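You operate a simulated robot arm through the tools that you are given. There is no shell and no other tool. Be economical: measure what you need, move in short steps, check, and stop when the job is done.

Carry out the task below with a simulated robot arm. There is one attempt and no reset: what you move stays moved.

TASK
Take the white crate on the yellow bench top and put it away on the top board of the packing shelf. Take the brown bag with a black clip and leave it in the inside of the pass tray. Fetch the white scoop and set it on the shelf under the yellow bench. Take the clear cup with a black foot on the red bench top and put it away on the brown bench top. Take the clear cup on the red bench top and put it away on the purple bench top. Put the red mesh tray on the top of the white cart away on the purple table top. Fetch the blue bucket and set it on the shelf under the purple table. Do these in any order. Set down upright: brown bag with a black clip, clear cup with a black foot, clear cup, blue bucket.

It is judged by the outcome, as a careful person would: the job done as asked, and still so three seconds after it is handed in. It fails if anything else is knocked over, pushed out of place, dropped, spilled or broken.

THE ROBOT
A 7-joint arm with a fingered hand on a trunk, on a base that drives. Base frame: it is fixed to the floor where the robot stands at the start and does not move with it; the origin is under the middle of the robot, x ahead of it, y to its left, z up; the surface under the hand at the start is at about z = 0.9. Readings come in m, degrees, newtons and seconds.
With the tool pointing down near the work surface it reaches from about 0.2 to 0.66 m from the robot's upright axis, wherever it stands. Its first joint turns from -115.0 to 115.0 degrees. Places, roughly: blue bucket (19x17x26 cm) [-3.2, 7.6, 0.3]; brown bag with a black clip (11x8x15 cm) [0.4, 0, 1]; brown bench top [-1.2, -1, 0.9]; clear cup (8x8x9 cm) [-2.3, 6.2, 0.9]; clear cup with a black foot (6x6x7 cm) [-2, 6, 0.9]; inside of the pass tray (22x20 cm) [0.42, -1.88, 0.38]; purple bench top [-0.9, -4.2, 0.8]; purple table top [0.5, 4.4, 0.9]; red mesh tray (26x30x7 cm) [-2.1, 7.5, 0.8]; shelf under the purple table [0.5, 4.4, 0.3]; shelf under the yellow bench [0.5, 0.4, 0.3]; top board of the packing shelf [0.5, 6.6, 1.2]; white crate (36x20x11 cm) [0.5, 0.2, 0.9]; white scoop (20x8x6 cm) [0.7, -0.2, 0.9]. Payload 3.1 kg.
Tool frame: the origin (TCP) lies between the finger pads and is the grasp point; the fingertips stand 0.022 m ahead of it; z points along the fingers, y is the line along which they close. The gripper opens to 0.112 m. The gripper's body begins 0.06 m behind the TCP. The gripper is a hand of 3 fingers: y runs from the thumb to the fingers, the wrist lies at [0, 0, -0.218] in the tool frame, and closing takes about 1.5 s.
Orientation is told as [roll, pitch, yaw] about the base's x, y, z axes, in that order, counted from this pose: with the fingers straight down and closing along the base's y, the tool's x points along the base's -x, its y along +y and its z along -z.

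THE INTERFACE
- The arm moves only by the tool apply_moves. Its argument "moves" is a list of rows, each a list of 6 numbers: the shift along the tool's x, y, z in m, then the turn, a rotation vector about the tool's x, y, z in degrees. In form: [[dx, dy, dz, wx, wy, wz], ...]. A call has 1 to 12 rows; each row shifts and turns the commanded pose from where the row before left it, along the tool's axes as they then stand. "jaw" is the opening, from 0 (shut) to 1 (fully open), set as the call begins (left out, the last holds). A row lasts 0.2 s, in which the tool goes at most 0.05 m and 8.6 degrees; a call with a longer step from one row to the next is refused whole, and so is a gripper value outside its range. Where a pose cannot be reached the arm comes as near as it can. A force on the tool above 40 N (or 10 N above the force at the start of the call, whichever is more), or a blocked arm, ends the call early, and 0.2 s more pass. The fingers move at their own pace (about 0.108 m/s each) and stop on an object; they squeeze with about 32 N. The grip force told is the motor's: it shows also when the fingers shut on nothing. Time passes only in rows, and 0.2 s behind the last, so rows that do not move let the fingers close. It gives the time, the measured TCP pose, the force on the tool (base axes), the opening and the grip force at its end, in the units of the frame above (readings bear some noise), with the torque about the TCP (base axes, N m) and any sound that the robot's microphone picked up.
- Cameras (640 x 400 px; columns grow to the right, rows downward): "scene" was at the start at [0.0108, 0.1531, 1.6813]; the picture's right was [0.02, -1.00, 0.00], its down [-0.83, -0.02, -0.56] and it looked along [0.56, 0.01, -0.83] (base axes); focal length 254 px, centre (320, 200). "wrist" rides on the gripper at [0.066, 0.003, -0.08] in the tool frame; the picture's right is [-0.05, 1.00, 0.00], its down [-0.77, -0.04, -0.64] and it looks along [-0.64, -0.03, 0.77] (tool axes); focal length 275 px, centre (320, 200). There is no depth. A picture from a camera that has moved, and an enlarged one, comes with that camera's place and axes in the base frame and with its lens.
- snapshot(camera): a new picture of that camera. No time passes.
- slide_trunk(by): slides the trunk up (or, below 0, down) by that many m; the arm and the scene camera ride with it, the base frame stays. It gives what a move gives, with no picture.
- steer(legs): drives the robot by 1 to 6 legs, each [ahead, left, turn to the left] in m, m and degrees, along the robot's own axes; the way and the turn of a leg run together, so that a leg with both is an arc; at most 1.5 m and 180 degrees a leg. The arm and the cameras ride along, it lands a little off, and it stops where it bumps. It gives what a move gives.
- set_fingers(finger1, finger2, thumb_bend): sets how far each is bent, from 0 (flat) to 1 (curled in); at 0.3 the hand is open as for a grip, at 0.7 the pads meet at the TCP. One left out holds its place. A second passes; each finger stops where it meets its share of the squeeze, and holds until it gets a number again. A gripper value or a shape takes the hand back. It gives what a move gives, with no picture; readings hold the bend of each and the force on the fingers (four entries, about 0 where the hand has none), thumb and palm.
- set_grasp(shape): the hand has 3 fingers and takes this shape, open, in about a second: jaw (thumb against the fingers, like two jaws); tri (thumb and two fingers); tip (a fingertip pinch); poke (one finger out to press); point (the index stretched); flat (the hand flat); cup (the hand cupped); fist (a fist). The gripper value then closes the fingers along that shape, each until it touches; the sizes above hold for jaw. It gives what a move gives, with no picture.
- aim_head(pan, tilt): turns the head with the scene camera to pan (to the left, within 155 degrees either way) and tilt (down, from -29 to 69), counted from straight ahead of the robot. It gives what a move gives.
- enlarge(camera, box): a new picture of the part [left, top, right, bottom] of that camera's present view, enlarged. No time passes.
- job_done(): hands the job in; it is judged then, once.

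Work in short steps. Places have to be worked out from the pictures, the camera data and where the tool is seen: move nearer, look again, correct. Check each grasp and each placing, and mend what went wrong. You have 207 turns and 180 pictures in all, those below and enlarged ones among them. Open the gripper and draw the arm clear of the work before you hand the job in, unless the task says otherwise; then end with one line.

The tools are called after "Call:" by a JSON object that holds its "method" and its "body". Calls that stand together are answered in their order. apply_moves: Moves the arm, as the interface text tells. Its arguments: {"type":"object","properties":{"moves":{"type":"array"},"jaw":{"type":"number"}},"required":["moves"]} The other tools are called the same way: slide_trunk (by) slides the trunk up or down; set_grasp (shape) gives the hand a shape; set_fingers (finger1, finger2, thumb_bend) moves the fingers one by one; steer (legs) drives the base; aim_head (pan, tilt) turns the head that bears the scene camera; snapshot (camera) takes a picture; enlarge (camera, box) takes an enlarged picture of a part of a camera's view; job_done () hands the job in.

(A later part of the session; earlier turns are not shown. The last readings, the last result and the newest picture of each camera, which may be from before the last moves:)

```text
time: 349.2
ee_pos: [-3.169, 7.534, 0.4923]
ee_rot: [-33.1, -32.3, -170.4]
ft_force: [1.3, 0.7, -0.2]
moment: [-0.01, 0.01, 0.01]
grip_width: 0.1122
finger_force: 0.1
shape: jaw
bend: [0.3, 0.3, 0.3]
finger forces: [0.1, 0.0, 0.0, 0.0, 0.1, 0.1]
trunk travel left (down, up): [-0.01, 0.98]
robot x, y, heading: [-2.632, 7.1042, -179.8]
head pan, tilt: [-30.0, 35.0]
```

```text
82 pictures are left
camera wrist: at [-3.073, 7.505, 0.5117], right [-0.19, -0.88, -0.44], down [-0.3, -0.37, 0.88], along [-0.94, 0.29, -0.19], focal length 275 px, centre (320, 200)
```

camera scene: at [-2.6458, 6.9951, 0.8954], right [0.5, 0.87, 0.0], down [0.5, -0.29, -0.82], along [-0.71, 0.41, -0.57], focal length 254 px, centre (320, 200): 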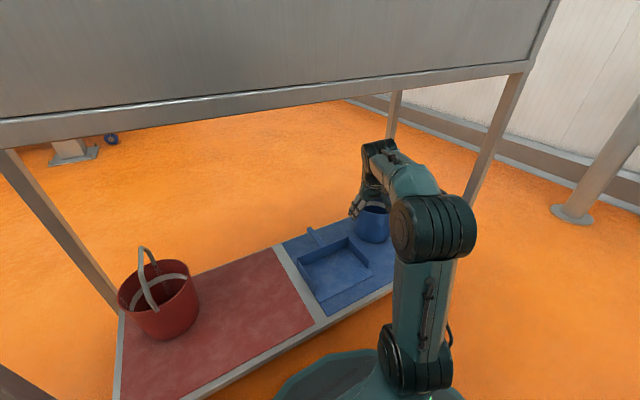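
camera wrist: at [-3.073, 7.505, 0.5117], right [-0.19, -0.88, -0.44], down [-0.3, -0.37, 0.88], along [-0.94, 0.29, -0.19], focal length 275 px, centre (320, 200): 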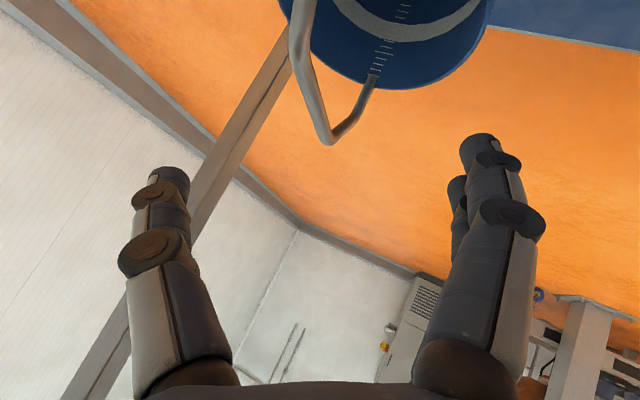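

The estimate is confirmed. Advance 6 cm along the fingers and recheck.

Call:
{"method": "apply_moves", "body": {"moves": [[-0.0017, -0.0012, 0.03, 0, 0, 0], [-0.0017, -0.0012, 0.03, 0, 0, 0], [0, 0, 0, 0, 0, 0]]}}

Call:
{"method": "snapshot", "body": {"camera": "wrist"}}

```text
time: 350.0
ee_pos: [-3.2045, 7.5628, 0.4525]
ee_rot: [-33.0, -32.2, -170.4]
ft_force: [0.5, -0.1, 0.1]
moment: [0.01, 0.01, 0.02]
grip_width: 0.1119
finger_force: 0.0
shape: jaw
bend: [0.3, 0.3, 0.3]
finger forces: [0.0, 0.0, 0.0, 0.1, 0.0, 0.0]
trunk travel left (down, up): [-0.01, 0.98]
robot x, y, heading: [-2.6304, 7.1047, -179.8]
head pan, tilt: [-30.0, 35.0]
```

```text
81 pictures are left
camera wrist: at [-3.108, 7.5339, 0.4725], right [-0.19, -0.88, -0.44], down [-0.3, -0.37, 0.88], along [-0.94, 0.29, -0.19], focal length 275 px, centre (320, 200)
```

wrist: 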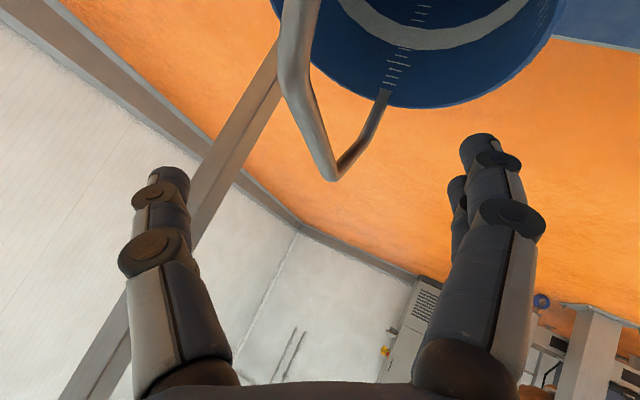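

On track; last 3.7 cm then close on the bar.

Call:
{"method": "apply_moves", "body": {"moves": [[-0.0005, -0.0006, 0.019, 0, 0, 0], [-0.0005, -0.0006, 0.018, 0, 0, 0], [0, 0, 0, 0, 0, 0]]}}

Call:
{"method": "apply_moves", "body": {"moves": [[0, 0, 0, 0, 0, 0], [0, 0, 0, 0, 0, 0], [0, 0, 0, 0, 0, 0], [0, 0, 0, 0, 0, 0], [0, 0, 0, 0, 0, 0], [0, 0, 0, 0, 0, 0], [0, 0, 0, 0, 0, 0], [0, 0, 0, 0, 0, 0]], "jaw": 0}}

Call:
{"method": "snapshot", "body": {"camera": "wrist"}}

```text
time: 350.8
ee_pos: [-3.2246, 7.5805, 0.4258]
ee_rot: [-33.0, -32.3, -170.4]
ft_force: [0.5, 0.6, 0.3]
moment: [-0.01, 0.03, 0.01]
grip_width: 0.112
finger_force: 0.0
shape: jaw
bend: [0.3, 0.3, 0.3]
finger forces: [0.0, 0.1, 0.0, 0.1, 0.0, 0.0]
trunk travel left (down, up): [-0.01, 0.98]
robot x, y, heading: [-2.6289, 7.1074, -179.6]
head pan, tilt: [-30.0, 35.0]
```

```text
time: 352.6
ee_pos: [-3.2245, 7.5809, 0.4255]
ee_rot: [-33.0, -32.3, -170.5]
ft_force: [0.0, -0.7, 0.7]
moment: [-0.01, 0.06, 0.03]
grip_width: 0.0045
finger_force: 32.4
shape: jaw
bend: [0.69, 0.71, 0.71]
finger forces: [12.5, 16.8, 0.0, 0.0, 27.7, 0.1]
trunk travel left (down, up): [-0.01, 0.98]
robot x, y, heading: [-2.629, 7.1025, -180.0]
head pan, tilt: [-30.0, 35.0]
```

```text
80 pictures are left
camera wrist: at [-3.1277, 7.5515, 0.4463], right [-0.19, -0.88, -0.43], down [-0.3, -0.37, 0.88], along [-0.94, 0.29, -0.19], focal length 275 px, centre (320, 200)
```

wrist: 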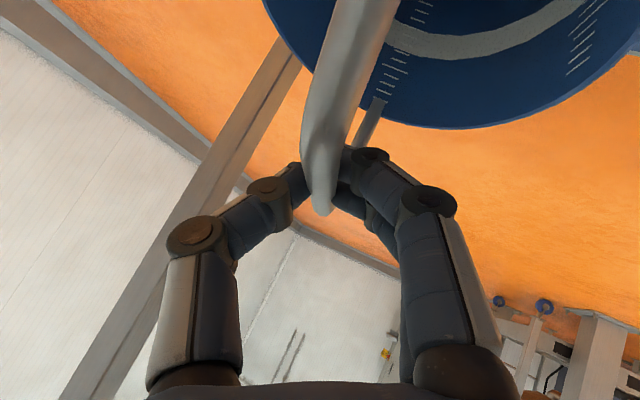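

The bar is pinched. Lift 3 cm straight up and check.

Call:
{"method": "apply_moves", "body": {"moves": [[-0.0054, -0.0046, -0.0071, 0, 0, 0], [-0.0054, -0.0046, -0.0071, 0, 0, 0], [-0.0054, -0.0046, -0.0071, 0, 0, 0], [0, 0, 0, 0, 0, 0]]}}

Call:
{"method": "snapshot", "body": {"camera": "wrist"}}

Call:
{"method": "snapshot", "body": {"camera": "scene"}}

```text
time: 353.6
ee_pos: [-3.2238, 7.5813, 0.4553]
ee_rot: [-33.0, -32.3, -170.5]
ft_force: [0.8, 0.0, -2.9]
moment: [0.01, 0.01, 0.02]
grip_width: 0.0046
finger_force: 32.3
shape: jaw
bend: [0.69, 0.71, 0.72]
finger forces: [12.8, 17.4, 0.0, 0.1, 27.3, 0.1]
trunk travel left (down, up): [-0.01, 0.98]
robot x, y, heading: [-2.6272, 7.1039, -179.6]
head pan, tilt: [-30.0, 35.0]
```

```text
79 pictures are left
camera wrist: at [-3.1277, 7.5512, 0.4765], right [-0.19, -0.88, -0.43], down [-0.3, -0.37, 0.88], along [-0.94, 0.29, -0.19], focal length 275 px, centre (320, 200)
```

wrist: 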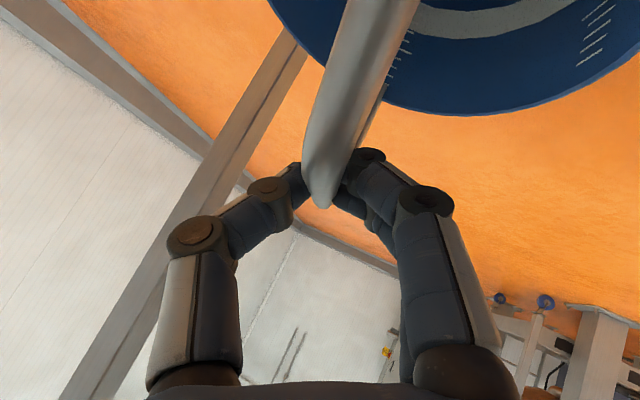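

```text
78 pictures are left
camera scene: at [-2.6462, 6.9954, 0.8954], right [0.5, 0.87, 0.0], down [0.5, -0.29, -0.82], along [-0.71, 0.41, -0.57], focal length 254 px, centre (320, 200)
```

scene: 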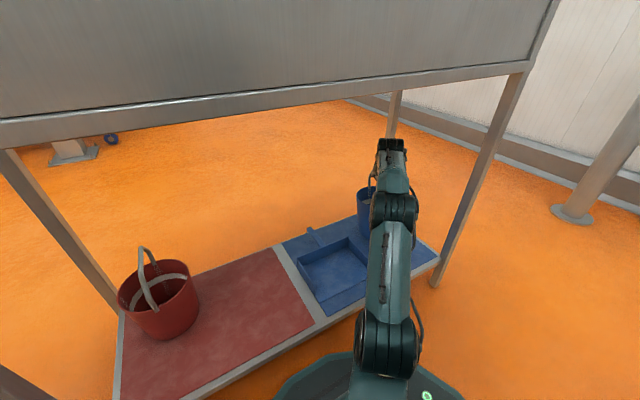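

Load 3 N so far. Lift another 4 cm and verify the bucket leaves the platform.

Call:
{"method": "apply_moves", "body": {"moves": [[-0.0054, -0.0046, -0.0071, 0, 0, 0], [-0.0054, -0.0046, -0.0071, 0, 0, 0], [-0.0054, -0.0046, -0.0071, 0, 0, 0], [-0.0054, -0.0046, -0.0071, 0, 0, 0], [0, 0, 0, 0, 0, 0]]}}

Call:
{"method": "enlarge", "body": {"camera": "scene", "box": [320, 130, 460, 270]}}

Call:
{"method": "snapshot", "body": {"camera": "wrist"}}

```text
time: 354.8
ee_pos: [-3.2221, 7.579, 0.4842]
ee_rot: [-32.9, -32.3, -170.5]
ft_force: [0.4, 0.1, -3.0]
moment: [0.04, 0.05, 0.0]
grip_width: 0.0045
finger_force: 32.0
shape: jaw
bend: [0.69, 0.71, 0.72]
finger forces: [12.3, 17.6, 0.0, 0.0, 27.1, 0.0]
out of reach, approached as far as the arm can: row 4
trunk travel left (down, up): [-0.01, 0.98]
robot x, y, heading: [-2.63, 7.1067, -180.0]
head pan, tilt: [-30.0, 35.0]
```

```text
2.86 times, centred on (390, 200) of scene
camera zoom: at [-2.6462, 6.9954, 0.8954], right [0.5, 0.87, 0.0], down [0.5, -0.29, -0.82], along [-0.71, 0.41, -0.57], focal length 727 px, centre (120, 200)
```

zoom: 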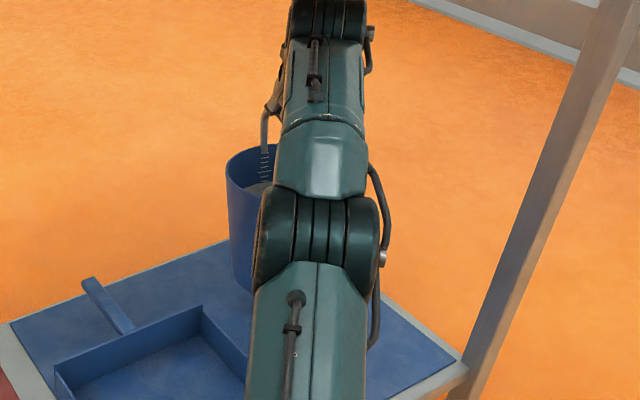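

```text
76 pictures are left
camera wrist: at [-3.1256, 7.5493, 0.505], right [-0.19, -0.88, -0.43], down [-0.3, -0.37, 0.88], along [-0.94, 0.29, -0.19], focal length 275 px, centre (320, 200)
```

wrist: 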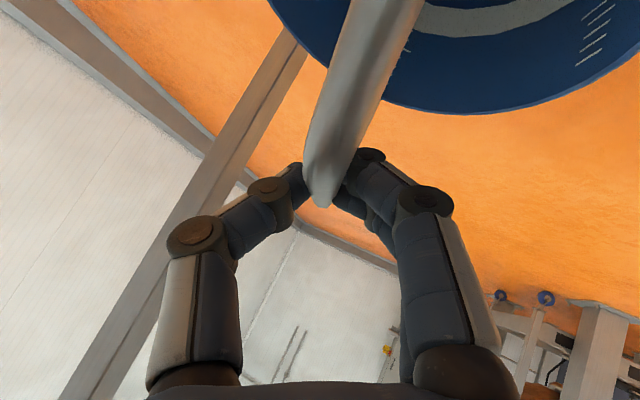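

Bucket hangs free (3 N). Now pull it straight out (+x) by 0.40 m, clear of the platform.

Call:
{"method": "apply_moves", "body": {"moves": [[0.0332, -0.0058, -0.0215, 0, 0, 0], [0.0332, -0.0058, -0.0215, 0, 0, 0], [0.0332, -0.0058, -0.0215, 0, 0, 0], [0.0332, -0.0058, -0.0215, 0, 0, 0], [0.0332, -0.0058, -0.0215, 0, 0, 0], [0, 0, 0, 0, 0, 0]]}}

Call:
{"method": "apply_moves", "body": {"moves": [[0.0332, -0.0058, -0.0215, 0, 0, 0], [0.0332, -0.0058, -0.0215, 0, 0, 0], [0.0332, -0.0058, -0.0215, 0, 0, 0], [0.0332, -0.0058, -0.0215, 0, 0, 0], [0.0332, -0.0058, -0.0215, 0, 0, 0], [0, 0, 0, 0, 0, 0]]}}

Call:
{"method": "aim_head", "body": {"pan": -60, "tilt": 45}}

Call:
{"method": "snapshot", "body": {"camera": "scene"}}

```text
time: 356.2
ee_pos: [-3.0213, 7.5774, 0.4855]
ee_rot: [-33.1, -32.4, -170.6]
ft_force: [0.3, -0.5, -2.7]
moment: [-0.01, 0.1, 0.03]
grip_width: 0.0039
finger_force: 32.3
shape: jaw
bend: [0.7, 0.71, 0.72]
finger forces: [14.2, 18.0, 0.1, 0.0, 26.6, 0.0]
trunk travel left (down, up): [-0.01, 0.98]
robot x, y, heading: [-2.6238, 7.1085, -179.9]
head pan, tilt: [-30.0, 35.0]
```

```text
time: 357.6
ee_pos: [-2.8667, 7.5691, 0.4913]
ee_rot: [-31.7, -30.6, -170.2]
ft_force: [0.3, -0.2, -3.3]
moment: [0.04, 0.05, 0.02]
grip_width: 0.0039
finger_force: 31.8
shape: jaw
bend: [0.71, 0.71, 0.73]
finger forces: [12.9, 18.2, 0.1, 0.1, 26.4, 0.0]
out of reach, approached as far as the arm can: row 5
trunk travel left (down, up): [-0.01, 0.98]
robot x, y, heading: [-2.6304, 7.1024, -179.6]
head pan, tilt: [-30.0, 35.0]
```

```text
time: 358.6
ee_pos: [-2.8655, 7.5693, 0.4926]
ee_rot: [-31.9, -30.6, -170.3]
ft_force: [0.4, 0.1, -2.5]
moment: [0.04, 0.05, 0.02]
grip_width: 0.0038
finger_force: 31.8
shape: jaw
bend: [0.71, 0.71, 0.73]
finger forces: [13.3, 18.3, 0.0, 0.0, 26.4, 0.0]
trunk travel left (down, up): [-0.01, 0.98]
robot x, y, heading: [-2.6312, 7.1036, -180.0]
head pan, tilt: [-60.0, 45.0]
```

```text
75 pictures are left
camera scene: at [-2.6302, 7.0273, 0.8821], right [0.86, 0.5, 0.02], down [0.37, -0.62, -0.69], along [-0.34, 0.61, -0.72], focal length 254 px, centre (320, 200)
```

scene: 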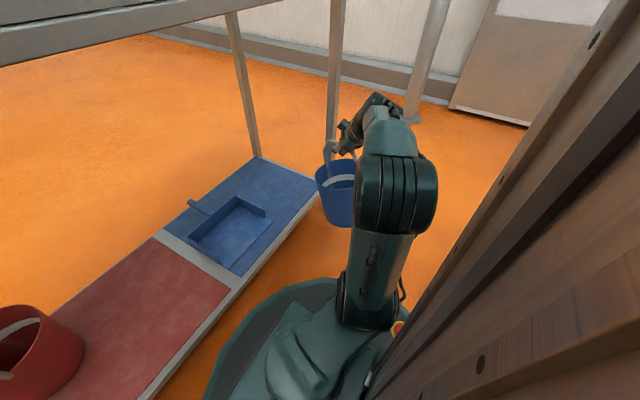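

Bucket is clear and upright. I'll strafe left to mid-lane and back up 0.3 m, then swing the bucket in front.

Call:
{"method": "steer", "body": {"legs": [[0, 0.15, 0], [-0.3, 0, 0]]}}

Call:
{"method": "apply_moves", "body": {"moves": [[-0.0314, 0.014, 0.0147, 0, 0, 0], [-0.0314, 0.014, 0.0147, 0, 0, 0], [-0.0314, 0.014, 0.0147, 0, 0, 0], [-0.0314, 0.014, 0.0147, 0, 0, 0], [-0.0314, 0.014, 0.0147, 0, 0, 0], [0, 0, 0, -4.3, -3.68, -5.66], [0, 0, 0, -4.3, -3.68, -5.66], [0, 0, 0, -4.3, -3.68, -5.66], [0, 0, 0, -4.3, -3.68, -5.66], [0, 0, 0, -4.3, -3.68, -5.66], [0, 0, 0, 0, 0, 0]]}}

Call:
{"method": "snapshot", "body": {"camera": "scene"}}

```text
time: 361.6
ee_pos: [-2.5623, 7.4145, 0.4928]
ee_rot: [-32.2, -30.5, -170.4]
ft_force: [0.2, -1.1, -1.9]
moment: [0.0, 0.03, -0.03]
grip_width: 0.0037
finger_force: 32.0
shape: jaw
bend: [0.71, 0.71, 0.73]
finger forces: [12.6, 18.6, 0.0, 0.1, 26.9, 0.1]
trunk travel left (down, up): [-0.01, 0.98]
robot x, y, heading: [-2.3236, 6.9513, -179.8]
head pan, tilt: [-60.0, 45.0]
```

```text
time: 364.0
ee_pos: [-2.7643, 7.3646, 0.5254]
ee_rot: [-31.9, -32.4, -131.9]
ft_force: [0.3, 0.4, -2.3]
moment: [0.01, 0.02, 0.01]
grip_width: 0.0033
finger_force: 31.8
shape: jaw
bend: [0.71, 0.71, 0.73]
finger forces: [4.6, 15.9, 0.0, 0.1, 24.9, 0.1]
out of reach, approached as far as the arm can: row 9, 10
trunk travel left (down, up): [-0.01, 0.98]
robot x, y, heading: [-2.3259, 6.9479, -179.8]
head pan, tilt: [-60.0, 45.0]
```

```text
74 pictures are left
camera scene: at [-2.3091, 6.8695, 0.8806], right [0.86, 0.5, 0.0], down [0.36, -0.61, -0.71], along [-0.35, 0.61, -0.71], focal length 254 px, centre (320, 200)
```

scene: 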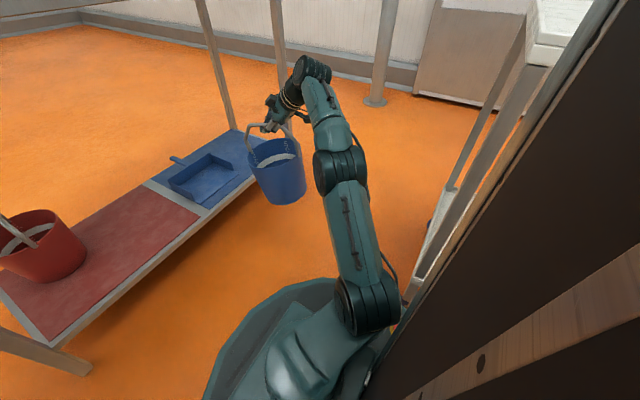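

The bail is held near its corner and the grip width is creeping, so I'll bring the bucket in front of me and set it on the floor to re-grip it properly.

Call:
{"method": "apply_moves", "body": {"moves": [[-0.0275, 0.0342, -0.0014, 0, 0, 0], [-0.0275, 0.0342, -0.0014, 0, 0, 0], [-0.0275, 0.0342, -0.0014, 0, 0, 0], [-0.0275, 0.0342, -0.0014, 0, 0, 0], [-0.0275, 0.0342, -0.0014, 0, 0, 0], [-0.0275, 0.0342, -0.0014, 0, 0, 0], [-0.0275, 0.0342, -0.0014, 0, 0, 0], [-0.0275, 0.0342, -0.0014, 0, 0, 0], [0, 0, 0, 0, 0, 0]]}}

Call:
{"method": "aim_head", "body": {"pan": -20, "tilt": 45}}

Call:
{"method": "snapshot", "body": {"camera": "scene"}}

```text
time: 366.0
ee_pos: [-2.7591, 7.0107, 0.5342]
ee_rot: [-32.5, -32.2, -130.4]
ft_force: [-0.1, 0.3, -3.2]
moment: [0.04, -0.03, -0.03]
grip_width: 0.0
finger_force: 31.7
shape: jaw
bend: [0.73, 0.74, 0.79]
finger forces: [0.2, 0.0, 0.1, 0.0, 0.6, 0.0]
out of reach, approached as far as the arm can: row 1
trunk travel left (down, up): [-0.01, 0.98]
robot x, y, heading: [-2.3271, 6.9505, -179.7]
head pan, tilt: [-60.0, 45.0]
```

```text
time: 367.1
ee_pos: [-2.7605, 7.0104, 0.5356]
ee_rot: [-32.4, -32.1, -130.3]
ft_force: [0.7, -0.1, -3.3]
moment: [0.01, -0.01, 0.02]
grip_width: 0.0
finger_force: 32.1
shape: jaw
bend: [0.73, 0.74, 0.79]
finger forces: [0.1, 0.0, 0.0, 0.0, 0.2, 0.1]
trunk travel left (down, up): [-0.01, 0.98]
robot x, y, heading: [-2.3271, 6.952, -180.0]
head pan, tilt: [-20.0, 45.0]
```

```text
73 pictures are left
camera scene: at [-2.3441, 6.8252, 0.8806], right [0.34, 0.94, 0.0], down [0.67, -0.24, -0.71], along [-0.66, 0.24, -0.71], focal length 254 px, centre (320, 200)
```

scene: 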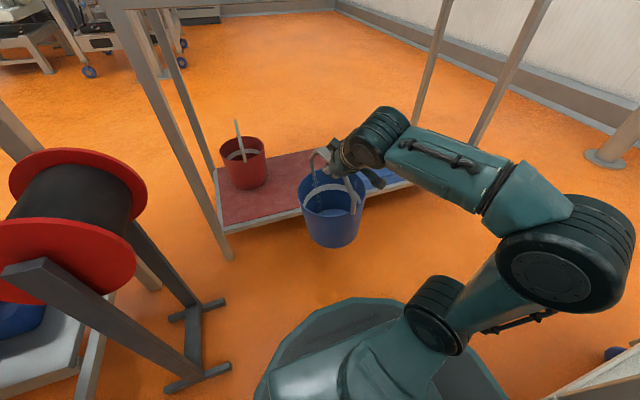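

The bail has slid into the closed loop of the fingers – it now hangs hooked and upright, which is secure. I'll raise 12 cm, back out of the lane, turn, and take it to the purple table.

Call:
{"method": "slide_trunk", "body": {"by": 0.12}}

Call:
{"method": "steer", "body": {"legs": [[-1.45, 0, 0], [0, 0.4, 0], [0, 0, -180]]}}

Call:
{"method": "aim_head", "body": {"pan": -10, "tilt": 40}}

Call:
{"method": "snapshot", "body": {"camera": "scene"}}

```text
time: 368.6
ee_pos: [-2.7601, 7.011, 0.6555]
ee_rot: [-32.4, -32.1, -130.4]
ft_force: [1.2, -0.5, -2.2]
moment: [0.0, -0.03, 0.02]
grip_width: 0.0
finger_force: 32.5
shape: jaw
bend: [0.73, 0.74, 0.79]
finger forces: [0.0, 0.0, 0.0, 0.0, 0.4, 0.0]
trunk travel left (down, up): [-0.13, 0.86]
robot x, y, heading: [-2.3229, 6.9488, -179.9]
head pan, tilt: [-20.0, 45.0]
```

```text
time: 385.1
ee_pos: [-0.4569, 6.4951, 0.6554]
ee_rot: [-32.4, -32.2, 51.5]
ft_force: [-0.1, 0.3, -2.8]
moment: [-0.03, 0.04, 0.0]
grip_width: 0.0001
finger_force: 32.3
shape: jaw
bend: [0.73, 0.74, 0.8]
finger forces: [0.0, 0.0, 0.1, 0.0, 0.1, 0.1]
trunk travel left (down, up): [-0.13, 0.86]
robot x, y, heading: [-0.8883, 6.5372, 2.1]
head pan, tilt: [-20.0, 45.0]
```

```text
time: 385.8
ee_pos: [-0.4576, 6.4953, 0.6553]
ee_rot: [-32.4, -32.2, 51.5]
ft_force: [-1.2, -0.6, -2.6]
moment: [-0.04, 0.03, -0.01]
grip_width: 0.0
finger_force: 32.0
shape: jaw
bend: [0.73, 0.74, 0.8]
finger forces: [0.1, 0.0, 0.0, 0.0, 0.1, 0.0]
trunk travel left (down, up): [-0.13, 0.86]
robot x, y, heading: [-0.8912, 6.5427, 2.5]
head pan, tilt: [-10.0, 40.0]
```

```text
72 pictures are left
camera scene: at [-0.8726, 6.6776, 1.0078], right [-0.14, -0.99, 0.0], down [-0.64, 0.09, -0.77], along [0.76, -0.11, -0.64], focal length 254 px, centre (320, 200)
```

scene: 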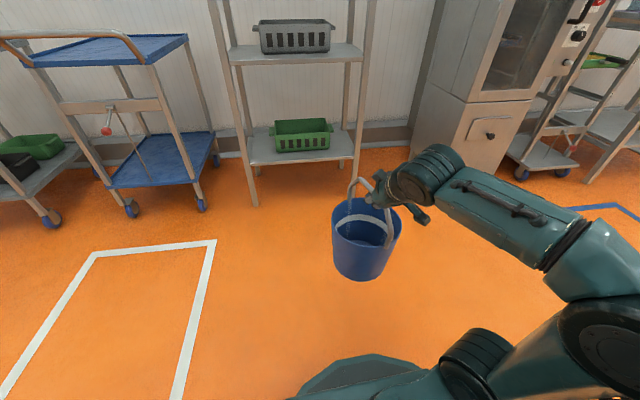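

Bucket hangs upright. Straighten heading and slide right to y≈4.6.

Call:
{"method": "steer", "body": {"legs": [[0, 0, -2.4], [0, -1.0, 0], [0, -0.95, 0]]}}

Call:
{"method": "aim_head", "body": {"pan": 0, "tilt": 22}}

Call:
{"method": "snapshot", "body": {"camera": "scene"}}

```text
time: 395.9
ee_pos: [-0.4707, 4.5479, 0.6553]
ee_rot: [-32.5, -32.3, 50.5]
ft_force: [-0.1, 0.0, -2.6]
moment: [-0.03, 0.0, 0.01]
grip_width: 0.0
finger_force: 32.3
shape: jaw
bend: [0.73, 0.74, 0.8]
finger forces: [0.0, 0.0, 0.0, 0.1, 0.0, 0.0]
trunk travel left (down, up): [-0.13, 0.86]
robot x, y, heading: [-0.9014, 4.6017, 0.8]
head pan, tilt: [-10.0, 40.0]
```

```text
time: 396.7
ee_pos: [-0.4695, 4.5483, 0.6561]
ee_rot: [-32.5, -32.2, 50.3]
ft_force: [0.0, -1.3, -1.9]
moment: [-0.06, 0.02, 0.02]
grip_width: 0.0001
finger_force: 32.1
shape: jaw
bend: [0.73, 0.74, 0.8]
finger forces: [0.0, 0.1, 0.0, 0.0, 0.1, 0.1]
trunk travel left (down, up): [-0.13, 0.86]
robot x, y, heading: [-0.9024, 4.6009, 1.0]
head pan, tilt: [0.0, 22.0]
```

```text
71 pictures are left
camera scene: at [-0.873, 4.7543, 1.0359], right [0.01, -1.0, 0.0], down [-0.38, -0.01, -0.93], along [0.93, 0.01, -0.38], focal length 254 px, centre (320, 200)
```

scene: 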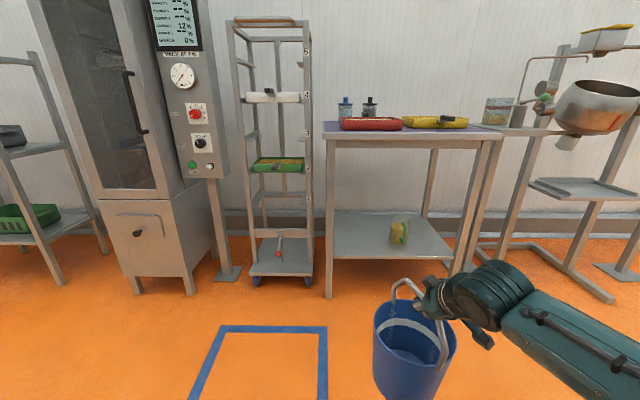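

I need the bucket's bottom height; look a bit lower.

Call:
{"method": "aim_head", "body": {"pan": -10, "tilt": 40}}

Call:
{"method": "snapshot", "body": {"camera": "scene"}}

```text
time: 397.6
ee_pos: [-0.4704, 4.5494, 0.6553]
ee_rot: [-32.4, -32.1, 50.4]
ft_force: [0.7, 0.4, -2.7]
moment: [-0.06, 0.02, 0.0]
grip_width: 0.0
finger_force: 31.9
shape: jaw
bend: [0.73, 0.74, 0.8]
finger forces: [0.0, 0.1, 0.1, 0.0, 0.0, 0.1]
trunk travel left (down, up): [-0.13, 0.86]
robot x, y, heading: [-0.9052, 4.6025, 1.0]
head pan, tilt: [-10.0, 40.0]
```

```text
70 pictures are left
camera scene: at [-0.8819, 4.7395, 1.0079], right [-0.16, -0.99, 0.0], down [-0.63, 0.1, -0.77], along [0.76, -0.12, -0.64], focal length 254 px, centre (320, 200)
```

scene: 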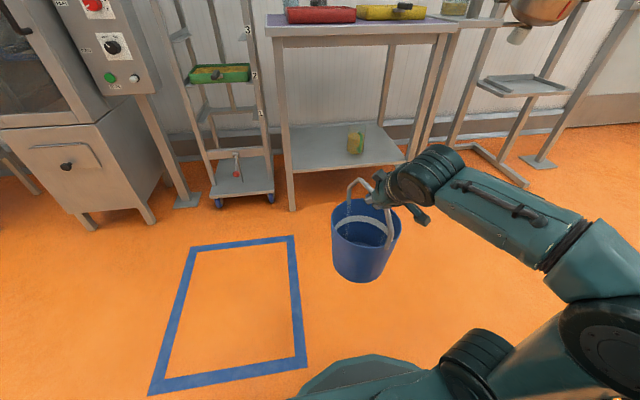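

Bucket bottom is 0.235 below the TCP. I'll lower to TCP≈0.575, extend 9 cm, and drive in under the table partway.

Call:
{"method": "slide_trunk", "body": {"by": -0.08}}

Call:
{"method": "apply_moves", "body": {"moves": [[-0.0163, -0.0137, 0.0212, 0, 0, 0], [-0.0163, -0.0137, 0.0212, 0, 0, 0], [-0.0163, -0.0137, 0.0212, 0, 0, 0], [0, 0, 0, 0, 0, 0]]}}

Call:
{"method": "steer", "body": {"legs": [[0.45, 0, -0.9]]}}

Call:
{"method": "aim_head", "body": {"pan": 5, "tilt": 25}}

Call:
{"method": "snapshot", "body": {"camera": "scene"}}

```text
time: 398.7
ee_pos: [-0.4698, 4.5475, 0.5746]
ee_rot: [-32.4, -32.2, 50.4]
ft_force: [0.2, -0.1, -3.4]
moment: [-0.05, 0.0, 0.01]
grip_width: 0.0
finger_force: 32.4
shape: jaw
bend: [0.73, 0.74, 0.8]
finger forces: [0.0, 0.1, 0.0, 0.1, 0.0, 0.0]
trunk travel left (down, up): [-0.05, 0.94]
robot x, y, heading: [-0.9039, 4.6054, 0.8]
head pan, tilt: [-10.0, 40.0]
```

```text
time: 399.7
ee_pos: [-0.3779, 4.5484, 0.5741]
ee_rot: [-32.4, -32.2, 50.4]
ft_force: [0.0, -0.6, -2.1]
moment: [0.0, 0.01, -0.03]
grip_width: 0.0
finger_force: 32.1
shape: jaw
bend: [0.73, 0.74, 0.8]
finger forces: [0.1, 0.0, 0.0, 0.1, 0.0, 0.0]
trunk travel left (down, up): [-0.05, 0.94]
robot x, y, heading: [-0.9028, 4.6041, 0.9]
head pan, tilt: [-10.0, 40.0]
```

```text
time: 402.4
ee_pos: [0.0749, 4.5432, 0.572]
ee_rot: [-32.3, -32.3, 49.5]
ft_force: [0.1, -0.1, -2.9]
moment: [-0.01, 0.01, 0.02]
grip_width: 0.0
finger_force: 31.6
shape: jaw
bend: [0.73, 0.74, 0.8]
finger forces: [0.1, 0.1, 0.0, 0.0, 0.0, 0.0]
trunk travel left (down, up): [-0.05, 0.94]
robot x, y, heading: [-0.4498, 4.6054, -0.2]
head pan, tilt: [-10.0, 40.0]
```

```text
time: 403.2
ee_pos: [0.0746, 4.5432, 0.5733]
ee_rot: [-32.4, -32.3, 49.5]
ft_force: [-1.1, 0.8, -3.1]
moment: [0.0, 0.0, -0.01]
grip_width: 0.0
finger_force: 31.9
shape: jaw
bend: [0.73, 0.74, 0.8]
finger forces: [0.1, 0.1, 0.1, 0.0, 0.0, 0.0]
trunk travel left (down, up): [-0.05, 0.94]
robot x, y, heading: [-0.4504, 4.6051, 0.1]
head pan, tilt: [5.0, 25.0]
```

```text
69 pictures are left
camera scene: at [-0.4184, 4.7651, 0.9511], right [0.09, -1.0, 0.0], down [-0.42, -0.04, -0.91], along [0.9, 0.08, -0.42], focal length 254 px, centre (320, 200)
```

scene: 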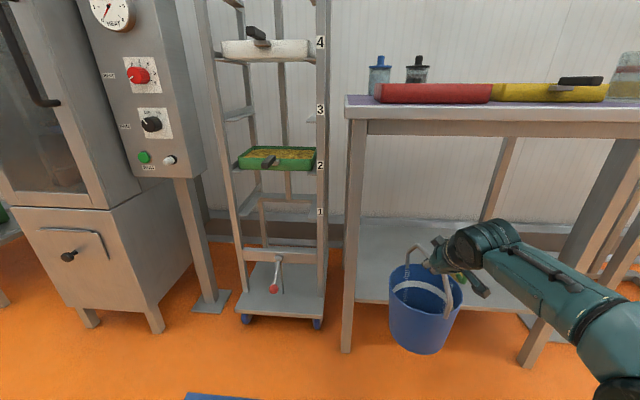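

Clear: bucket bottom ~0.34 vs shelf 0.28, wrist ~0.77 vs rail 0.83. Drive in 0.32 m.

Call:
{"method": "steer", "body": {"legs": [[0.2, 0, 0], [0.12, 0, 0]]}}

Call:
{"method": "aim_head", "body": {"pan": 0, "tilt": 40}}

Call:
{"method": "snapshot", "body": {"camera": "scene"}}

```text
time: 405.7
ee_pos: [0.3939, 4.5435, 0.5731]
ee_rot: [-32.3, -32.3, 49.6]
ft_force: [-1.0, -0.7, -3.4]
moment: [-0.02, 0.02, 0.0]
grip_width: 0.0002
finger_force: 32.0
shape: jaw
bend: [0.73, 0.74, 0.8]
finger forces: [0.0, 0.0, 0.0, 0.1, 0.0, 0.1]
trunk travel left (down, up): [-0.05, 0.94]
robot x, y, heading: [-0.1311, 4.6054, -0.1]
head pan, tilt: [5.0, 25.0]
```

```text
time: 406.4
ee_pos: [0.394, 4.5445, 0.5726]
ee_rot: [-32.4, -32.2, 49.4]
ft_force: [-0.3, 0.2, -2.2]
moment: [-0.03, 0.03, -0.02]
grip_width: 0.0001
finger_force: 31.7
shape: jaw
bend: [0.73, 0.74, 0.8]
finger forces: [0.0, 0.0, 0.0, 0.1, 0.0, 0.1]
trunk travel left (down, up): [-0.05, 0.94]
robot x, y, heading: [-0.1285, 4.6056, 0.1]
head pan, tilt: [0.0, 40.0]
```

```text
68 pictures are left
camera scene: at [-0.1053, 4.7574, 0.9279], right [0.0, -1.0, 0.0], down [-0.64, 0.0, -0.77], along [0.77, 0.0, -0.64], focal length 254 px, centre (320, 200)
```

scene: 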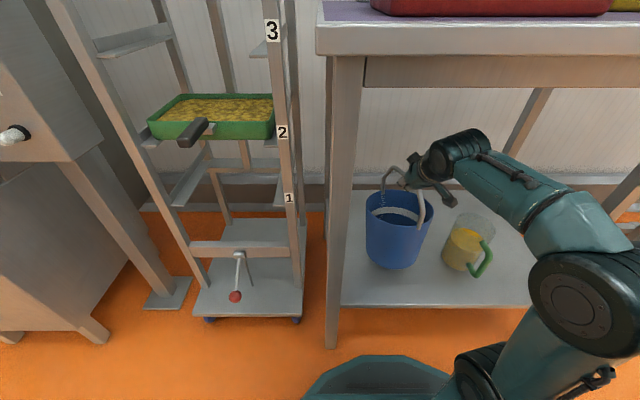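

Bucket is over the shelf with the jug clear to the right. Lower to contact.

Call:
{"method": "apply_moves", "body": {"moves": [[0.0081, 0.0069, 0.0106, 0, 0, 0], [0.0081, 0.0069, 0.0106, 0, 0, 0], [0.0054, 0.0046, 0.0071, 0, 0, 0], [0, 0, 0, 0, 0, 0]]}}

Call:
{"method": "apply_moves", "body": {"moves": [[0.0054, 0.0046, 0.0071, 0, 0, 0], [0, 0, 0, 0, 0, 0]]}}

Call:
{"method": "apply_moves", "body": {"moves": [[0.0054, 0.0046, 0.0071, 0, 0, 0], [0, 0, 0, 0, 0, 0]]}}

Call:
{"method": "enlarge", "body": {"camera": "scene", "box": [330, 110, 510, 290]}}

```text
time: 407.4
ee_pos: [0.3949, 4.5437, 0.5342]
ee_rot: [-32.5, -32.1, 49.4]
ft_force: [1.3, 0.2, -2.2]
moment: [-0.02, 0.0, 0.01]
grip_width: 0.0
finger_force: 32.0
shape: jaw
bend: [0.73, 0.74, 0.8]
finger forces: [0.1, 0.0, 0.0, 0.0, 0.0, 0.1]
trunk travel left (down, up): [-0.05, 0.94]
robot x, y, heading: [-0.1292, 4.6056, -0.1]
head pan, tilt: [0.0, 40.0]
```

```text
time: 408.0
ee_pos: [0.3936, 4.5444, 0.5243]
ee_rot: [-32.5, -32.2, 49.6]
ft_force: [-0.2, 0.4, -3.3]
moment: [-0.05, -0.02, -0.01]
grip_width: 0.0
finger_force: 32.0
shape: jaw
bend: [0.73, 0.74, 0.8]
finger forces: [0.0, 0.2, 0.0, 0.0, 0.0, 0.1]
trunk travel left (down, up): [-0.05, 0.94]
robot x, y, heading: [-0.1285, 4.6012, -0.0]
head pan, tilt: [0.0, 40.0]
```

```text
time: 408.6
ee_pos: [0.3932, 4.5447, 0.5142]
ee_rot: [-32.4, -32.2, 49.4]
ft_force: [0.3, -0.1, -0.2]
moment: [-0.01, 0.02, -0.02]
grip_width: 0.0001
finger_force: 31.5
shape: jaw
bend: [0.73, 0.74, 0.8]
finger forces: [0.0, 0.0, 0.1, 0.1, 0.0, 0.0]
trunk travel left (down, up): [-0.05, 0.94]
robot x, y, heading: [-0.1272, 4.6048, -0.1]
head pan, tilt: [0.0, 40.0]
```

```text
2.22 times, centred on (420, 200) of scene
camera zoom: at [-0.1055, 4.7574, 0.9279], right [0.0, -1.0, 0.0], down [-0.64, 0.0, -0.77], along [0.77, 0.0, -0.64], focal length 566 px, centre (98, 200)
```

zoom: 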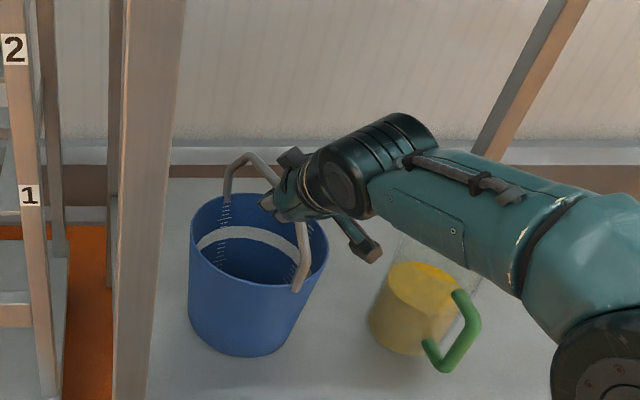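

It has landed (force ≈0). Open the hand and draw back along the finger axis.

Call:
{"method": "apply_moves", "body": {"moves": [[0, 0, 0, 0, 0, 0], [0, 0, 0, 0, 0, 0], [0, 0, 0, 0, 0, 0], [0, 0, 0, 0, 0, 0], [0, 0, 0, 0, 0, 0], [0, 0, 0, 0, 0, 0], [0, 0, 0, 0, 0, 0], [0, 0, 0, 0, 0, 0]], "jaw": 1}}

Call:
{"method": "enlarge", "body": {"camera": "scene", "box": [330, 110, 510, 290]}}

Call:
{"method": "snapshot", "body": {"camera": "wrist"}}

```text
time: 410.4
ee_pos: [0.3951, 4.5449, 0.5155]
ee_rot: [-32.3, -32.3, 49.5]
ft_force: [0.6, -0.2, -0.8]
moment: [0.02, 0.0, 0.01]
grip_width: 0.1119
finger_force: 0.1
shape: jaw
bend: [0.3, 0.3, 0.3]
finger forces: [0.1, 0.0, 0.0, 0.0, 0.0, 0.0]
trunk travel left (down, up): [-0.05, 0.94]
robot x, y, heading: [-0.1319, 4.6022, -0.0]
head pan, tilt: [0.0, 40.0]
```

```text
2.22 times, centred on (420, 200) of scene
camera zoom: at [-0.1055, 4.7574, 0.9279], right [0.0, -1.0, 0.0], down [-0.64, 0.0, -0.77], along [0.77, 0.0, -0.64], focal length 566 px, centre (98, 200)
```

zoom: 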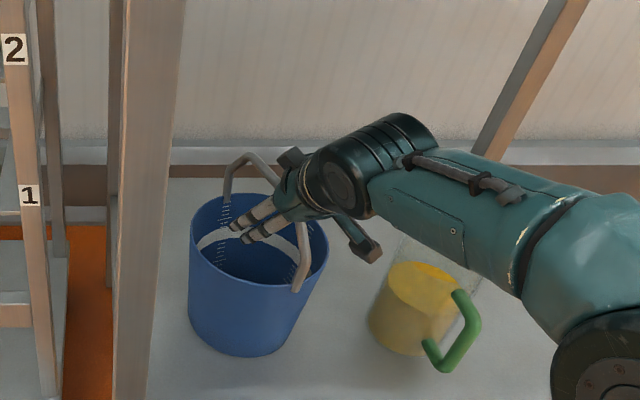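

```text
65 pictures are left
camera wrist: at [0.2991, 4.5055, 0.5359], right [-0.43, 0.79, -0.43], down [0.0, 0.47, 0.88], along [0.9, 0.38, -0.2], focal length 275 px, centre (320, 200)
```

wrist: 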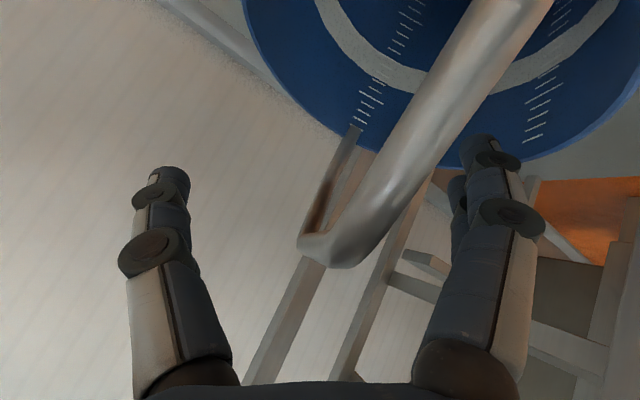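

The bar lies free between the digits. Retract along the axis, then check.

Call:
{"method": "apply_moves", "body": {"moves": [[0, 0, -0.03, 0, 0, 0], [0, 0, -0.03, 0, 0, 0], [0, 0, -0.02, 0, 0, 0], [0, 0, 0, 0, 0, 0]]}}

Call:
{"method": "enlarge", "body": {"camera": "scene", "box": [330, 60, 530, 290]}}

```text
time: 411.4
ee_pos: [0.3365, 4.5457, 0.5723]
ee_rot: [-32.4, -32.2, 49.5]
ft_force: [0.1, -0.8, 0.1]
moment: [-0.01, 0.01, -0.02]
grip_width: 0.1118
finger_force: 0.1
shape: jaw
bend: [0.3, 0.3, 0.3]
finger forces: [0.0, 0.1, 0.0, 0.0, 0.0, 0.0]
trunk travel left (down, up): [-0.05, 0.94]
robot x, y, heading: [-0.1326, 4.6063, 0.1]
head pan, tilt: [0.0, 40.0]
```

```text
1.74 times, centred on (430, 175) of scene
camera zoom: at [-0.1056, 4.7574, 0.9279], right [0.0, -1.0, 0.0], down [-0.64, 0.0, -0.77], along [0.77, 0.0, -0.64], focal length 443 px, centre (129, 244)
```

zoom: 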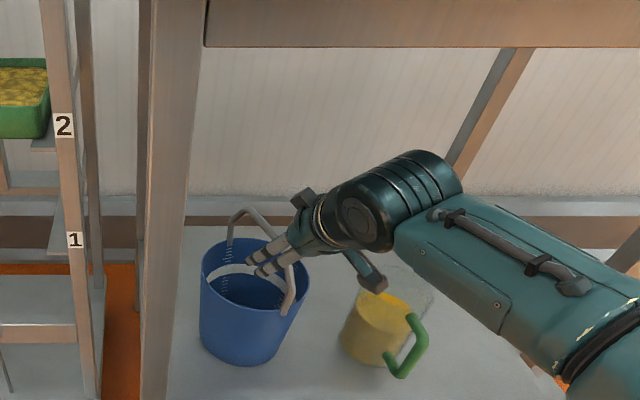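

Fingertips are about level with the bar; one more 5 cm retraction, then back away.

Call:
{"method": "apply_moves", "body": {"moves": [[0, 0, -0.025, 0, 0, 0], [0, 0, -0.025, 0, 0, 0], [0, 0, 0, 0, 0, 0]]}}

Call:
{"method": "steer", "body": {"legs": [[-0.25, 0, 0]]}}

Call:
{"method": "snapshot", "body": {"camera": "scene"}}

```text
time: 412.2
ee_pos: [0.3041, 4.5476, 0.6073]
ee_rot: [-32.5, -32.2, 49.5]
ft_force: [-0.2, 0.1, -0.4]
moment: [0.02, -0.01, 0.0]
grip_width: 0.1119
finger_force: 0.1
shape: jaw
bend: [0.3, 0.3, 0.3]
finger forces: [0.1, 0.0, 0.1, 0.0, 0.0, 0.0]
trunk travel left (down, up): [-0.05, 0.94]
robot x, y, heading: [-0.1276, 4.6076, -0.2]
head pan, tilt: [0.0, 40.0]
```

```text
time: 414.1
ee_pos: [0.05, 4.5474, 0.6084]
ee_rot: [-32.3, -32.1, 49.7]
ft_force: [-0.1, 0.5, -0.1]
moment: [0.02, -0.02, -0.01]
grip_width: 0.1122
finger_force: 0.1
shape: jaw
bend: [0.3, 0.3, 0.3]
finger forces: [0.1, 0.0, 0.0, 0.0, 0.0, 0.1]
trunk travel left (down, up): [-0.05, 0.94]
robot x, y, heading: [-0.3841, 4.6048, 0.0]
head pan, tilt: [0.0, 40.0]
```

```text
63 pictures are left
camera scene: at [-0.3597, 4.757, 0.9279], right [0.0, -1.0, 0.0], down [-0.64, 0.0, -0.77], along [0.77, 0.0, -0.64], focal length 254 px, centre (320, 200)
```

scene: 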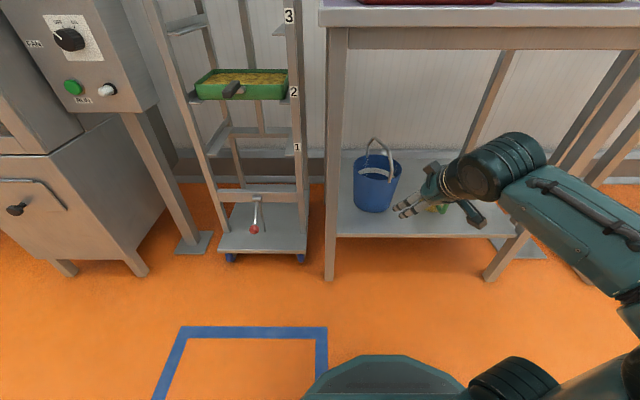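

Bucket stands upright on the shelf. Next the cups: raise the trunk, straighten the hand, and go to the red bench front.

Call:
{"method": "steer", "body": {"legs": [[-0.4, 0, 0], [0, 1.38, 0], [0, 0, 179.5]]}}

Call:
{"method": "slide_trunk", "body": {"by": 0.4}}

Call:
{"method": "slide_trunk", "body": {"by": 0.36}}

Call:
{"method": "apply_moves", "body": {"moves": [[0, 0, 0, -4.9, 5.7, 0], [0, 0, 0, -4.9, 5.7, 0], [0, 0, 0, -4.9, 5.7, 0], [0, 0, 0, -4.9, 5.7, 0], [0, 0, 0, -4.9, 5.7, 0], [0, 0, 0, -4.9, 5.7, 0], [0, 0, 0, 0, 0, 0]]}}

Call:
{"method": "aim_head", "body": {"pan": 5, "tilt": 40}}

Call:
{"method": "snapshot", "body": {"camera": "scene"}}

```text
time: 430.4
ee_pos: [-1.2185, 6.1042, 0.6074]
ee_rot: [-32.4, -32.2, -134.6]
ft_force: [-0.1, 0.3, -0.5]
moment: [0.01, 0.02, 0.03]
grip_width: 0.1118
finger_force: 0.0
shape: jaw
bend: [0.3, 0.3, 0.3]
finger forces: [0.1, 0.0, 0.0, 0.0, 0.1, 0.0]
trunk travel left (down, up): [-0.05, 0.94]
robot x, y, heading: [-0.7874, 6.0168, 175.7]
head pan, tilt: [0.0, 40.0]
```

```text
time: 434.2
ee_pos: [-1.2177, 6.1049, 1.0071]
ee_rot: [-32.4, -32.2, -134.6]
ft_force: [-0.5, -0.4, -0.7]
moment: [-0.02, -0.02, -0.02]
grip_width: 0.1119
finger_force: 0.1
shape: jaw
bend: [0.3, 0.3, 0.3]
finger forces: [0.0, 0.0, 0.0, 0.0, 0.0, 0.0]
trunk travel left (down, up): [-0.45, 0.54]
robot x, y, heading: [-0.7904, 6.0122, 176.1]
head pan, tilt: [0.0, 40.0]
```

```text
time: 437.7
ee_pos: [-1.2181, 6.1039, 1.3683]
ee_rot: [-32.4, -32.2, -134.7]
ft_force: [0.5, 0.0, 1.0]
moment: [-0.01, 0.0, -0.02]
grip_width: 0.1121
finger_force: 0.0
shape: jaw
bend: [0.3, 0.3, 0.3]
finger forces: [0.0, 0.1, 0.0, 0.1, 0.0, 0.1]
trunk travel left (down, up): [-0.81, 0.18]
robot x, y, heading: [-0.7899, 6.0139, 175.9]
head pan, tilt: [0.0, 40.0]
```

```text
time: 439.3
ee_pos: [-1.2157, 6.1039, 1.3673]
ee_rot: [0.6, 0.4, -144.1]
ft_force: [0.1, 1.1, 0.4]
moment: [-0.04, -0.01, -0.02]
grip_width: 0.1121
finger_force: 0.1
shape: jaw
bend: [0.3, 0.3, 0.3]
finger forces: [0.0, 0.0, 0.0, 0.0, 0.0, 0.0]
trunk travel left (down, up): [-0.81, 0.18]
robot x, y, heading: [-0.7881, 6.013, 175.8]
head pan, tilt: [0.0, 40.0]
```

```text
time: 440.0
ee_pos: [-1.2168, 6.1052, 1.3684]
ee_rot: [0.6, 0.4, -144.0]
ft_force: [-0.4, -0.5, -0.5]
moment: [0.0, 0.0, 0.01]
grip_width: 0.1119
finger_force: 0.1
shape: jaw
bend: [0.3, 0.3, 0.3]
finger forces: [0.0, 0.1, 0.0, 0.0, 0.0, 0.1]
trunk travel left (down, up): [-0.81, 0.18]
robot x, y, heading: [-0.7897, 6.0127, 175.9]
head pan, tilt: [5.0, 40.0]
```

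```text
62 pictures are left
camera scene: at [-0.8258, 5.8544, 1.6879], right [-0.02, 1.0, 0.0], down [0.64, 0.01, -0.77], along [-0.77, -0.01, -0.64], focal length 254 px, centre (320, 200)
```

scene: 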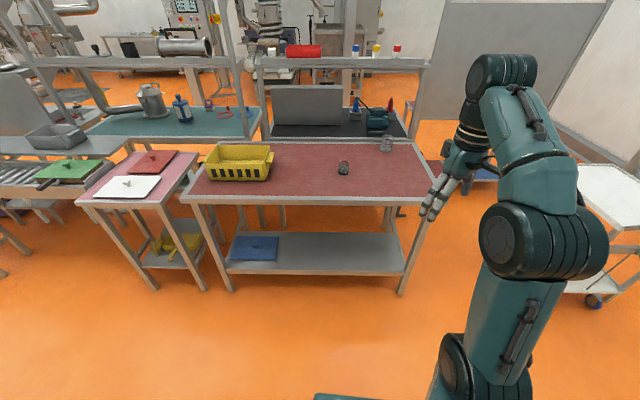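

Footed cup is at about (-2.01,5.972), clear cup at (-2.26,6.25). I'll square up, yaw the hand, approach the bench front and lower.

Call:
{"method": "steer", "body": {"legs": [[0, 0, 4], [0.62, 0, 0]]}}

Call:
{"method": "apply_moves", "body": {"moves": [[0, 0, 0, 0, 0, 8], [0, 0, 0, 0, 0, 8], [0, 0, 0, 0, 0, 8], [0, 0, 0, 0, 0, 8], [0, 0, 0, 0, 0, 8], [0, 0.04, 0, 0, 0, 0], [0, 0.04, 0, 0, 0, 0], [0, 0.04, 0, 0, 0, 0], [0, 0.035, 0, 0, 0, 0], [-0.03, 0, 0, 0, 0, 0], [0, 0, 0, 0, 0, 0]]}}

Call:
{"method": "slide_trunk", "body": {"by": -0.2}}

Call:
{"method": "snapshot", "body": {"camera": "wrist"}}

```text
time: 443.9
ee_pos: [-1.83, 6.0801, 1.3686]
ee_rot: [0.5, 0.4, -140.5]
ft_force: [0.3, -0.1, 0.3]
moment: [-0.01, 0.01, 0.02]
grip_width: 0.1119
finger_force: 0.0
shape: jaw
bend: [0.3, 0.3, 0.3]
finger forces: [0.0, 0.0, 0.1, 0.1, 0.0, 0.0]
trunk travel left (down, up): [-0.81, 0.18]
robot x, y, heading: [-1.4009, 6.018, 179.5]
head pan, tilt: [5.0, 40.0]
```

```text
time: 446.3
ee_pos: [-1.8506, 5.9313, 1.3657]
ee_rot: [0.3, 0.6, 179.5]
ft_force: [0.3, -0.3, -0.1]
moment: [-0.05, 0.0, -0.01]
grip_width: 0.112
finger_force: 0.0
shape: jaw
bend: [0.3, 0.3, 0.3]
finger forces: [0.1, 0.0, 0.0, 0.0, 0.0, 0.1]
out of reach, approached as far as the arm can: row 10
trunk travel left (down, up): [-0.81, 0.18]
robot x, y, heading: [-1.3989, 6.0199, 179.5]
head pan, tilt: [5.0, 40.0]
```

```text
time: 448.4
ee_pos: [-1.8513, 5.9279, 1.1666]
ee_rot: [0.3, 0.5, 179.5]
ft_force: [0.7, -1.4, -0.5]
moment: [0.02, 0.0, -0.02]
grip_width: 0.1119
finger_force: 0.1
shape: jaw
bend: [0.3, 0.3, 0.3]
finger forces: [0.0, 0.0, 0.0, 0.0, 0.0, 0.0]
trunk travel left (down, up): [-0.61, 0.38]
robot x, y, heading: [-1.3978, 6.0193, 179.4]
head pan, tilt: [5.0, 40.0]
```

```text
61 pictures are left
camera wrist: at [-1.7871, 5.9249, 1.2479], right [-0.06, -1.0, 0.0], down [-0.78, 0.05, 0.63], along [-0.63, 0.03, -0.78], focal length 275 px, centre (320, 200)
```

wrist: 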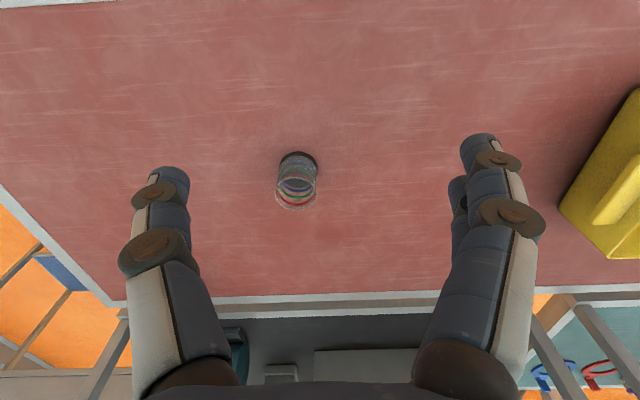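

Cup stands at (-2.002,5.966). Move above and descend around it.

Call:
{"method": "apply_moves", "body": {"moves": [[-0.03, -0.008, 0.02, 0, 0, 0], [-0.03, -0.008, 0.03, 0, 0, 0], [-0.03, -0.008, 0.03, 0, 0, 0], [-0.03, -0.008, 0.03, 0, 0, 0], [-0.031, -0.006, 0, 0, 0, 0], [0, 0, 0, 0, 0, 0]]}}

Call:
{"method": "snapshot", "body": {"camera": "wrist"}}

```text
time: 449.9
ee_pos: [-1.9949, 5.9668, 1.0505]
ee_rot: [0.2, 0.5, 179.6]
ft_force: [0.4, 0.2, 0.3]
moment: [-0.02, 0.0, 0.02]
grip_width: 0.1121
finger_force: 0.0
shape: jaw
bend: [0.3, 0.3, 0.3]
finger forces: [0.0, 0.1, 0.0, 0.0, 0.0, 0.1]
out of reach, approached as far as the arm can: row 5
trunk travel left (down, up): [-0.61, 0.38]
robot x, y, heading: [-1.4005, 6.0153, 179.4]
head pan, tilt: [5.0, 40.0]
```

```text
60 pictures are left
camera wrist: at [-1.93, 5.9644, 1.1339], right [-0.06, -1.0, 0.0], down [-0.78, 0.04, 0.63], along [-0.63, 0.03, -0.78], focal length 275 px, centre (320, 200)
```

wrist: 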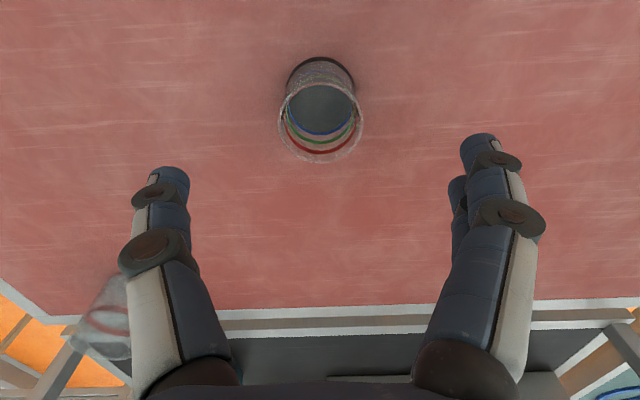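

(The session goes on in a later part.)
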